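You operate a simulated robot arm through the tools that you are given. There is no shell and no other tool. Be economical: measure what you need, move in short steps, check, and stop when the job is done.

Carry out the task below with a simulated robot arm. There is one attempt and no reset: what you move stays moved.

TASK
Put one of the magnets from the foot of the bed on the white card there.
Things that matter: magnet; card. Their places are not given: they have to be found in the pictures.

It is judged by the outcome, as a careful person would: the job done as asked, and still so three seconds after it is handed in. It fails if anything else is knocked over, pushed out of place, dropped, spilled or broken.

THE ROBOT
A 7-joint arm with a two-finger parallel gripper, fixed in place. Base frame: the origin is at the foot of the arm, x ahead of it, y to its left, z up; the work surface is at about z = 0.8. Lengths are in m, angles in rad, forces in N, time in s.
With the tool pointing down near the work surface it reaches from about 0.3 to 0.7 m from the base axis. Its first joint turns from -1.152 to 1.152 rad. Payload 1.57 kg.
Tool frame: the origin (TCP) lies between the finger pads and is the grasp point; the fingertips stand 0.03 m ahead of it; z points along the fingers, y is the line along which they close. The gripper opens to 0.11 m. The fingers are 0.024 m wide and 0.012 m thick; the gripper's body (0.048 by 0.112 m) begins 0.078 m behind the TCP.
Orientation is told as [roll, pitch, yaw] about the base's x, y, z axes, in that order, counted from this pose: with the fingers straight down and closing along the base's y, the tool's x points along the base's -x, its y along +y and its z along -z.

THE INTERFACE
- The arm moves only by the tool drive_tool. Its argument "moves" is a list of rows, each an object of numbers (a shift or turn left out is 0, a gripper value left out holds the last): "x", "y", "z": the shift along the base's x, y, z in units of 300 mm (1.0 is 300 mm); "twist": the turn about the base's z in units of 45 degrees (1.0 is 45 degrees). In form: [{"x": .., "y": .., "z": .., "twist": ..}, ...]. A call has 1 to 20 rows; each row is the pose to reach, as a shift and turn from the pose commanded when the call began. "grip" is the gripper command, from -1 (shut) to 1 (fully open), values between in proportion, set as the call begins (left out, the last holds). A call with a number of a shift or a turn outside -1 to 1 is refused whole. A row lasts 0.2 s, in which the tool goes at most 0.05 m and 0.15 rad; a call with a longer step from one row to the next is refused whole, and so is a gripper value outside its range. A pose out of reach is approached as far as the arm can. The call stops where the force on the tool passes 40 N (or 10 N more than at its start, if that is more) or the arm is blocked; 0.2 s more then pass. The fingers move at their own pace (about 0.108 m/s each) and stop on an object; they squeeze with about 22 N. The grip force told is the motor's: it shows also when the fingers shut on nothing. Time passes only in rows, and 0.2 s behind the last, so rows that repeat a pose let the fingers close. It gives the time, the measured TCP pose, the force on the tool (base axes), the opening and the grip force at its end, in the units of the frame above (readings bear some noise).
- Cameras (640 x 400 px; columns grow to the right, rows downward): "scene" is fixed at [0.1649, -0.3897, 1.412]; the picture's right is [0.78, -0.63, 0.00], its down [-0.32, -0.40, -0.86] and it looks along [0.54, 0.67, -0.52] (base axes); focal length 363 px, centre (320, 200). "wrist" rides on the gripper at [-0.036, 0, -0.08] in the tool frame; the picture's right is [0.00, -1.00, 0.00], its down [0.97, 0.00, -0.24] and it looks along [0.24, 0.00, 0.97] (tool axes); focal length 218 px, centre (320, 200).
- get_image(camera): a new picture of that camera. No time passes.
- probe_pixels(camera, pixels): for up to 12 pixels [column, row] of the newest picture of that camera ("zoom" is the newest enlarged one), the place [x, y, z] in the base frame of the surface seen there, good to about 0.003 m. No time passes.
- enlarge(camera, box): a new picture of the part [left, top, right, bottom] of that camera's present view, enlarged. No time passes.
- job_done(): hands the job in; it is judged then, once.

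Work in short steps. Measure before you move; look again where a grasp or a placing could have gone wrong, and mend it. You have 60 turns and 30 pictures in all, the two below and enlarged ones among them. Open the gripper and draw the arm clear of the work before you hand the job in, unless the task says otherwise; then end with one line.

The tools are called after "Call:" as a command line: name --argument value ..., lists and objects as JSON in quotes. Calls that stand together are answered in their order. drive_tool: Moves the arm, as the interface text tells. Its arguments: {"type":"object","properties":{"moves":{"type":"array"},"grip":{"type":"number"}},"required":["moves"]} The other tools are called the same way: get_image (camera) takes a picture; probe_pixels (camera, pixels) gives the place of the surface under pixels of a picture; enlarge (camera, box) takes an enlarged picture of a part of a camera's view; job_done () hands the job in.

At the start:

```text
t: 0.0
tool_pos: [0.3469, 0.267, 1.0729]
ee_rot: [0.0, 0.0, 0.0]
force: [0.5, -0.2, -0.9]
grip_width: 0.11
grip_force: 0.1
```

scene: 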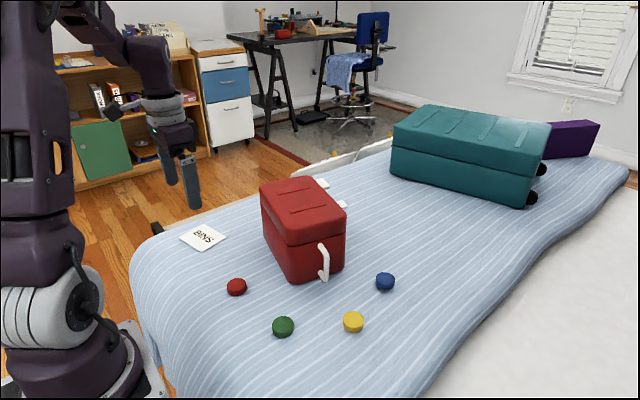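
wrist: 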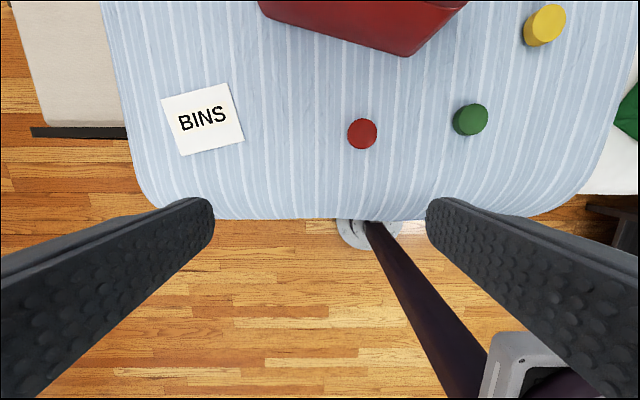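

The scene shows four round magnets (red at 237,287; green at 283,327; yellow; blue) and the white BINS card at (203,237). I'll measure them, and look closer for other cards.

Call:
enlarge --camera "scene" --box '[150, 150, 410, 350]'

Call:
probe_pixels --camera "wrist" --pixels '[[362, 132], [362, 119], [362, 149], [348, 133], [376, 133], [470, 119], [202, 118], [165, 100], [228, 84], [243, 138], [180, 154], [405, 52]]'

Call:
probe_pixels --camera "scene" --pixels '[[237, 284], [237, 294], [283, 324], [353, 318], [385, 278], [203, 237], [321, 183], [342, 204], [322, 260], [300, 278], [262, 240], [300, 215]]'

```text
2.00 times, centred on (280, 250) of scene
```

zoom: 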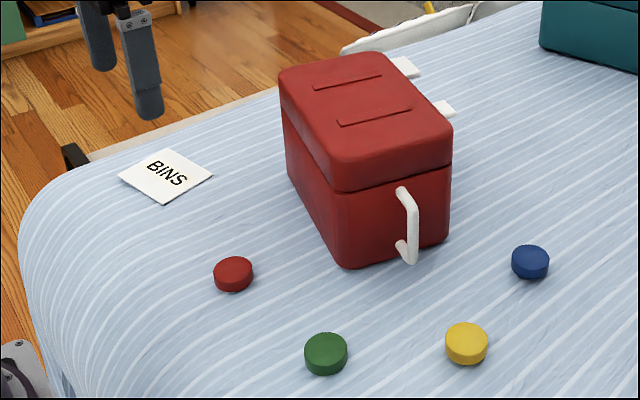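

```text
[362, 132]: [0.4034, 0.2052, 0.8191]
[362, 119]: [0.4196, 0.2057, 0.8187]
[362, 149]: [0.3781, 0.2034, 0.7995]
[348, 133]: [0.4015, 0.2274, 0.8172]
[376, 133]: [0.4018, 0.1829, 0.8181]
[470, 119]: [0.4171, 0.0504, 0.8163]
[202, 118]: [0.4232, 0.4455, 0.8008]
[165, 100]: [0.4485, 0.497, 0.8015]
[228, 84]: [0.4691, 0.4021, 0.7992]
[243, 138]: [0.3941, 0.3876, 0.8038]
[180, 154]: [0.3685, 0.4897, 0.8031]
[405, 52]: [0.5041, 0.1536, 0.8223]
```

```text
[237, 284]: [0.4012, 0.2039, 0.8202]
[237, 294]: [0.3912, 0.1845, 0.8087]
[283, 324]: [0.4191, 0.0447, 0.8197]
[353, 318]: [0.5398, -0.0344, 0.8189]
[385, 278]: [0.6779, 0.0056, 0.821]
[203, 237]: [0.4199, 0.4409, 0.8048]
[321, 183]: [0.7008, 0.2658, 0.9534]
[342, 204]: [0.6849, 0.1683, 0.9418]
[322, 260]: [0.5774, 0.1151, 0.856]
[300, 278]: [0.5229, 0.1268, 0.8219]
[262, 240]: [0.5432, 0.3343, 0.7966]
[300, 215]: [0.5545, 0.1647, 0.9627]
```

Red magnet: centre about (0.402, 0.204), top z 0.819, about 44 mm wide. Card centre: about (0.420, 0.443). I'll go above the red magnet and stop at z ≈ 0.90 to check.

Call:
drive_tool --moves '[{"x": 0.09, "y": -0.105}, {"x": 0.18, "y": -0.21}, {"x": 0.18, "y": -0.21, "z": -0.15}, {"x": 0.18, "y": -0.21, "z": -0.3}, {"x": 0.18, "y": -0.21, "z": -0.45}, {"x": 0.18, "y": -0.21, "z": -0.577}, {"x": 0.18, "y": -0.21, "z": -0.577}]' --grip 1

Call:
get_image --camera "wrist"

```text
t: 1.6
tool_pos: [0.4007, 0.2041, 0.8987]
ee_rot: [-0.001, 0.001, 0.0]
force: [-0.5, -0.3, -0.2]
grip_width: 0.1098
grip_force: 0.0
```

```text
26 pictures are left
```

wrist: 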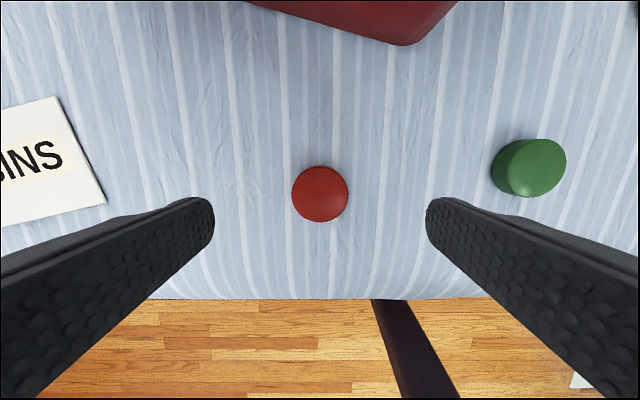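

The magnet is centred at (320,194) between the fingers. I'll probe it and the bed just under the fingertips.

Call:
probe_pixels --camera "wrist" --pixels '[[320, 194], [320, 170], [320, 216], [296, 194], [344, 194], [250, 195], [390, 195], [230, 195], [410, 195]]'

```text
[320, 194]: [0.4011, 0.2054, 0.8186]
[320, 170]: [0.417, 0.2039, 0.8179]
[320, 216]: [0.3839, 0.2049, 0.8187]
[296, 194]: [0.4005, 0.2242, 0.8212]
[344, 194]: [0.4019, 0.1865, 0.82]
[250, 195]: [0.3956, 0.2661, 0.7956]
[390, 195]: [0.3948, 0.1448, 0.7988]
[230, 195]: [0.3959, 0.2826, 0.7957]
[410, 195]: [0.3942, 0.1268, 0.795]
```

It's aligned, with the bed at about 0.797. I'll go down to TCP z ≈ 0.833 (tips at 0.803).

Call:
drive_tool --moves '[{"z": -0.1}, {"z": -0.17}, {"z": -0.219}, {"z": -0.219}]'

Call:
drive_tool --moves '[{}, {}, {}, {}]' --grip -1

```text
t: 2.6
tool_pos: [0.3998, 0.2054, 0.8335]
ee_rot: [0.0, 0.0, 0.0]
force: [-0.2, 1.0, 0.1]
grip_width: 0.11
grip_force: 0.0
```

```text
t: 3.6
tool_pos: [0.4, 0.2057, 0.835]
ee_rot: [0.001, -0.001, 0.001]
force: [-0.7, -0.1, 0.7]
grip_width: 0.0422
grip_force: 22.1
```

The fingers hold it at 42 mm. I'll lift 0.09 m slowly.

Call:
drive_tool --moves '[{"z": 0.05}, {"z": 0.15}, {"z": 0.25}, {"z": 0.3}, {"z": 0.3}]'

Call:
get_image --camera "wrist"

```text
t: 4.8
tool_pos: [0.401, 0.2047, 0.9238]
ee_rot: [0.0, 0.001, 0.0]
force: [0.6, 0.1, -1.1]
grip_width: 0.0421
grip_force: 21.9
```

```text
25 pictures are left
```

wrist: 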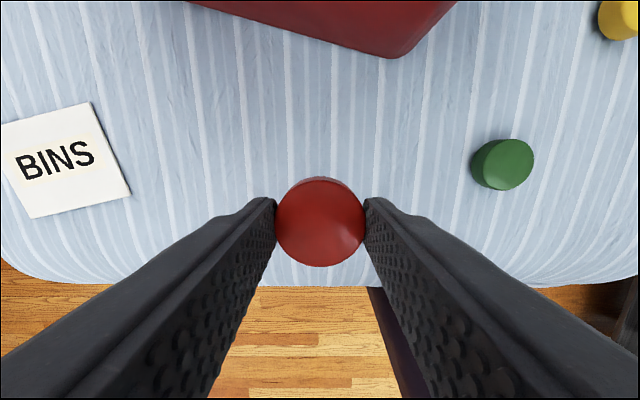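

The magnet is held. Next I'll carry it over the card centre (0.420, 0.442).

Call:
drive_tool --moves '[{"x": 0.01, "y": 0.13}, {"x": 0.02, "y": 0.26}, {"x": 0.03, "y": 0.39}, {"x": 0.045, "y": 0.52}, {"x": 0.055, "y": 0.65}, {"x": 0.065, "y": 0.75}, {"x": 0.065, "y": 0.793}, {"x": 0.065, "y": 0.793}]'

Call:
get_image --camera "wrist"

Call:
get_image --camera "scene"

```text
t: 6.6
tool_pos: [0.4194, 0.4423, 0.9233]
ee_rot: [-0.001, 0.001, 0.0]
force: [0.6, -0.2, -0.8]
grip_width: 0.0424
grip_force: 22.2
```

```text
24 pictures are left
```

wrist: 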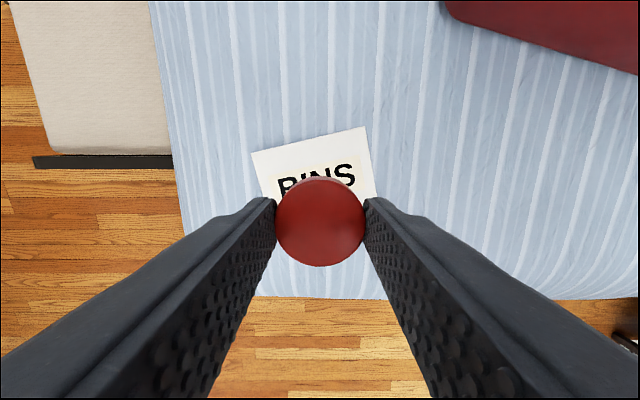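

```text
23 pictures are left
```

scene: 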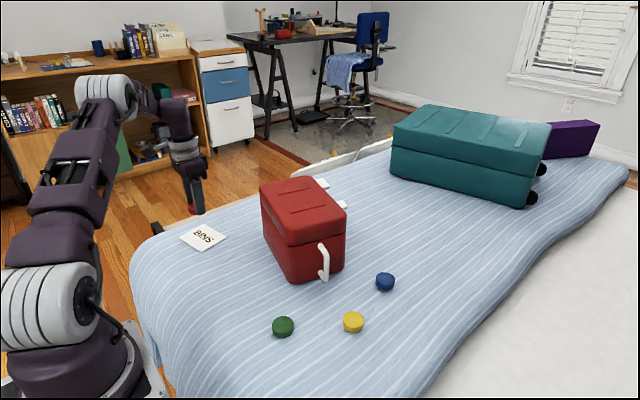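

I'll re-measure the card's corners from here before lowering.

Call:
probe_pixels --camera "wrist" --pixels '[[255, 155], [362, 130], [373, 190], [265, 190], [320, 165], [258, 185], [385, 190]]'

Call:
probe_pixels --camera "scene" --pixels '[[182, 236], [203, 226], [225, 237], [202, 250], [203, 237]]'

```text
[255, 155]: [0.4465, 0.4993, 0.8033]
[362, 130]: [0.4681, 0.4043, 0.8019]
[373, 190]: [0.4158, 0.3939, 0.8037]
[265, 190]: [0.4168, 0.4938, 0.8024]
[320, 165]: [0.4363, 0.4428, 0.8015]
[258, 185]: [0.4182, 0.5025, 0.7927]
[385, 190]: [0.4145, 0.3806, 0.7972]
```

```text
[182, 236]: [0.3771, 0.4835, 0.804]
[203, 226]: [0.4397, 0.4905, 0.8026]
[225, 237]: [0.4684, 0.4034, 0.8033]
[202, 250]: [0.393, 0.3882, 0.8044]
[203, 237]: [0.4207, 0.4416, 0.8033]
```

Card centre is confirmed at about (0.42, 0.443), top z 0.803. The magnet should touch down near TCP z 0.840, so I'll lower to about 0.843.

Call:
drive_tool --moves '[{"z": -0.1}, {"z": -0.2}, {"z": -0.25}, {"z": -0.267}, {"z": -0.267}]'

Call:
enlarge --camera "scene" --box '[140, 190, 270, 270]'

```text
t: 7.8
tool_pos: [0.421, 0.4436, 0.843]
ee_rot: [0.001, 0.0, 0.001]
force: [0.0, 0.3, -0.7]
grip_width: 0.0424
grip_force: 21.5
```

```text
4.92 times, centred on (205, 230) of scene
```

zoom: 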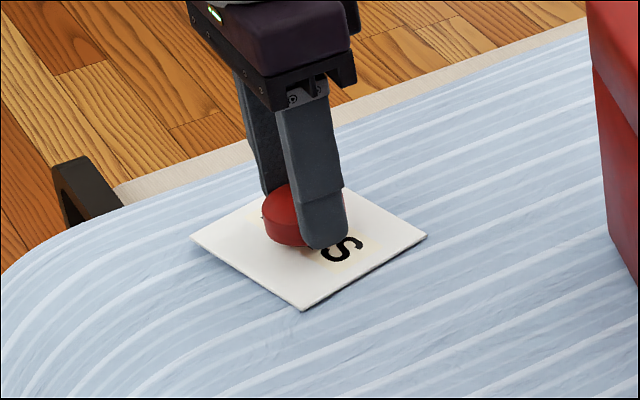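

There's no contact force yet and the magnet is just above the card. I'll lower in 1 mm steps and watch the force.

Call:
drive_tool --moves '[{"z": -0.0035}, {"z": -0.007}, {"z": -0.01}, {"z": -0.01}]'

```text
t: 8.8
tool_pos: [0.4195, 0.4427, 0.8399]
ee_rot: [-0.001, 0.002, 0.001]
force: [0.5, 0.1, -0.5]
grip_width: 0.0423
grip_force: 22.1
```

Call:
drive_tool --moves '[{"z": -0.0035}, {"z": -0.0035}, {"z": -0.007}, {"z": -0.007}]'

```text
t: 9.8
tool_pos: [0.4199, 0.4432, 0.839]
ee_rot: [-0.001, 0.0, 0.0]
force: [-0.4, 0.1, -0.4]
grip_width: 0.0423
grip_force: 22.0
```

Still no clear contact at z ≈ 0.838, so I'll go down a little more.

Call:
drive_tool --moves '[{"z": -0.0035}, {"z": -0.0035}, {"z": -0.007}, {"z": -0.007}]'

Call:
enlarge --camera "scene" --box '[170, 205, 235, 245]'

```text
t: 10.8
tool_pos: [0.4194, 0.442, 0.8363]
ee_rot: [0.001, 0.0, 0.0]
force: [0.2, -0.4, 1.3]
grip_width: 0.0424
grip_force: 22.4
```

```text
9.85 times, centred on (202, 225) of scene
```

zoom: 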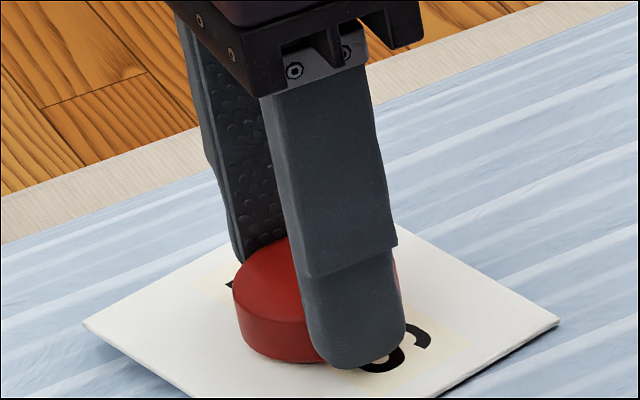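

There's a slight upward force and the magnet sits on the card in the picture. I'll open the gripper.

Call:
drive_tool --moves '[{}, {}, {}]' --grip 0.4

Call:
drive_tool --moves '[{"z": 0.06}, {"z": 0.2}, {"z": 0.35}, {"z": 0.5}, {"z": 0.65}, {"z": 0.65}]'

Call:
enlarge --camera "scene" --box '[140, 190, 270, 270]'

Call:
get_image --camera "wrist"

```text
t: 11.6
tool_pos: [0.4195, 0.4428, 0.8368]
ee_rot: [0.0, -0.002, 0.0]
force: [0.2, -0.2, -0.2]
grip_width: 0.0774
grip_force: 0.0
```

```text
t: 13.0
tool_pos: [0.4189, 0.4422, 1.0314]
ee_rot: [-0.001, 0.0, 0.0]
force: [-0.2, -0.3, 0.6]
grip_width: 0.0771
grip_force: 0.0
```

```text
4.92 times, centred on (205, 230) of scene
```

zoom: 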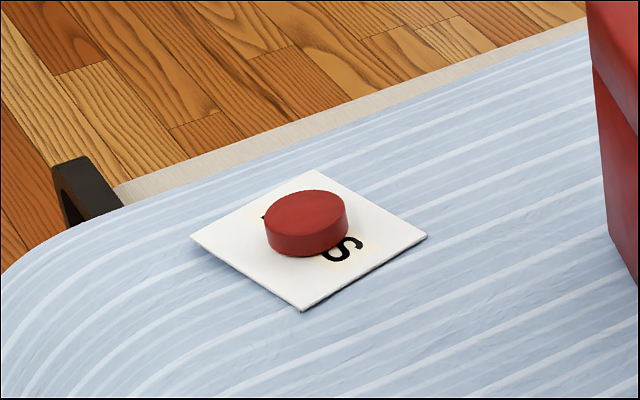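

```text
19 pictures are left
```

wrist: 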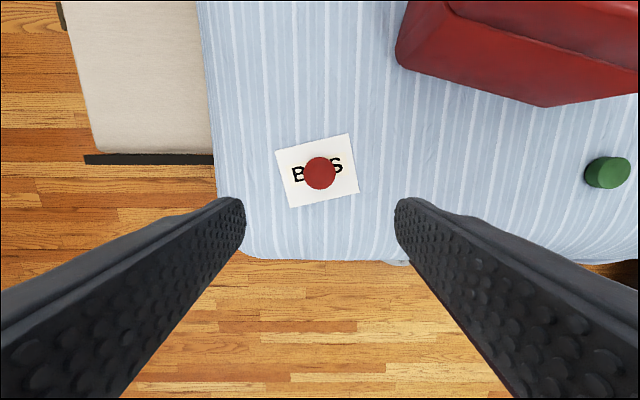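

The magnet lies flat at the centre of the card, the card hasn't moved, and the arm is clear. I'll hand the job in.

Call:
job_done

```text
The job is handed in.
```

The red magnet now lies flat in the middle of the white BINS card at the foot of the bed; the card stayed where it was, and the arm is open and drawn clear.
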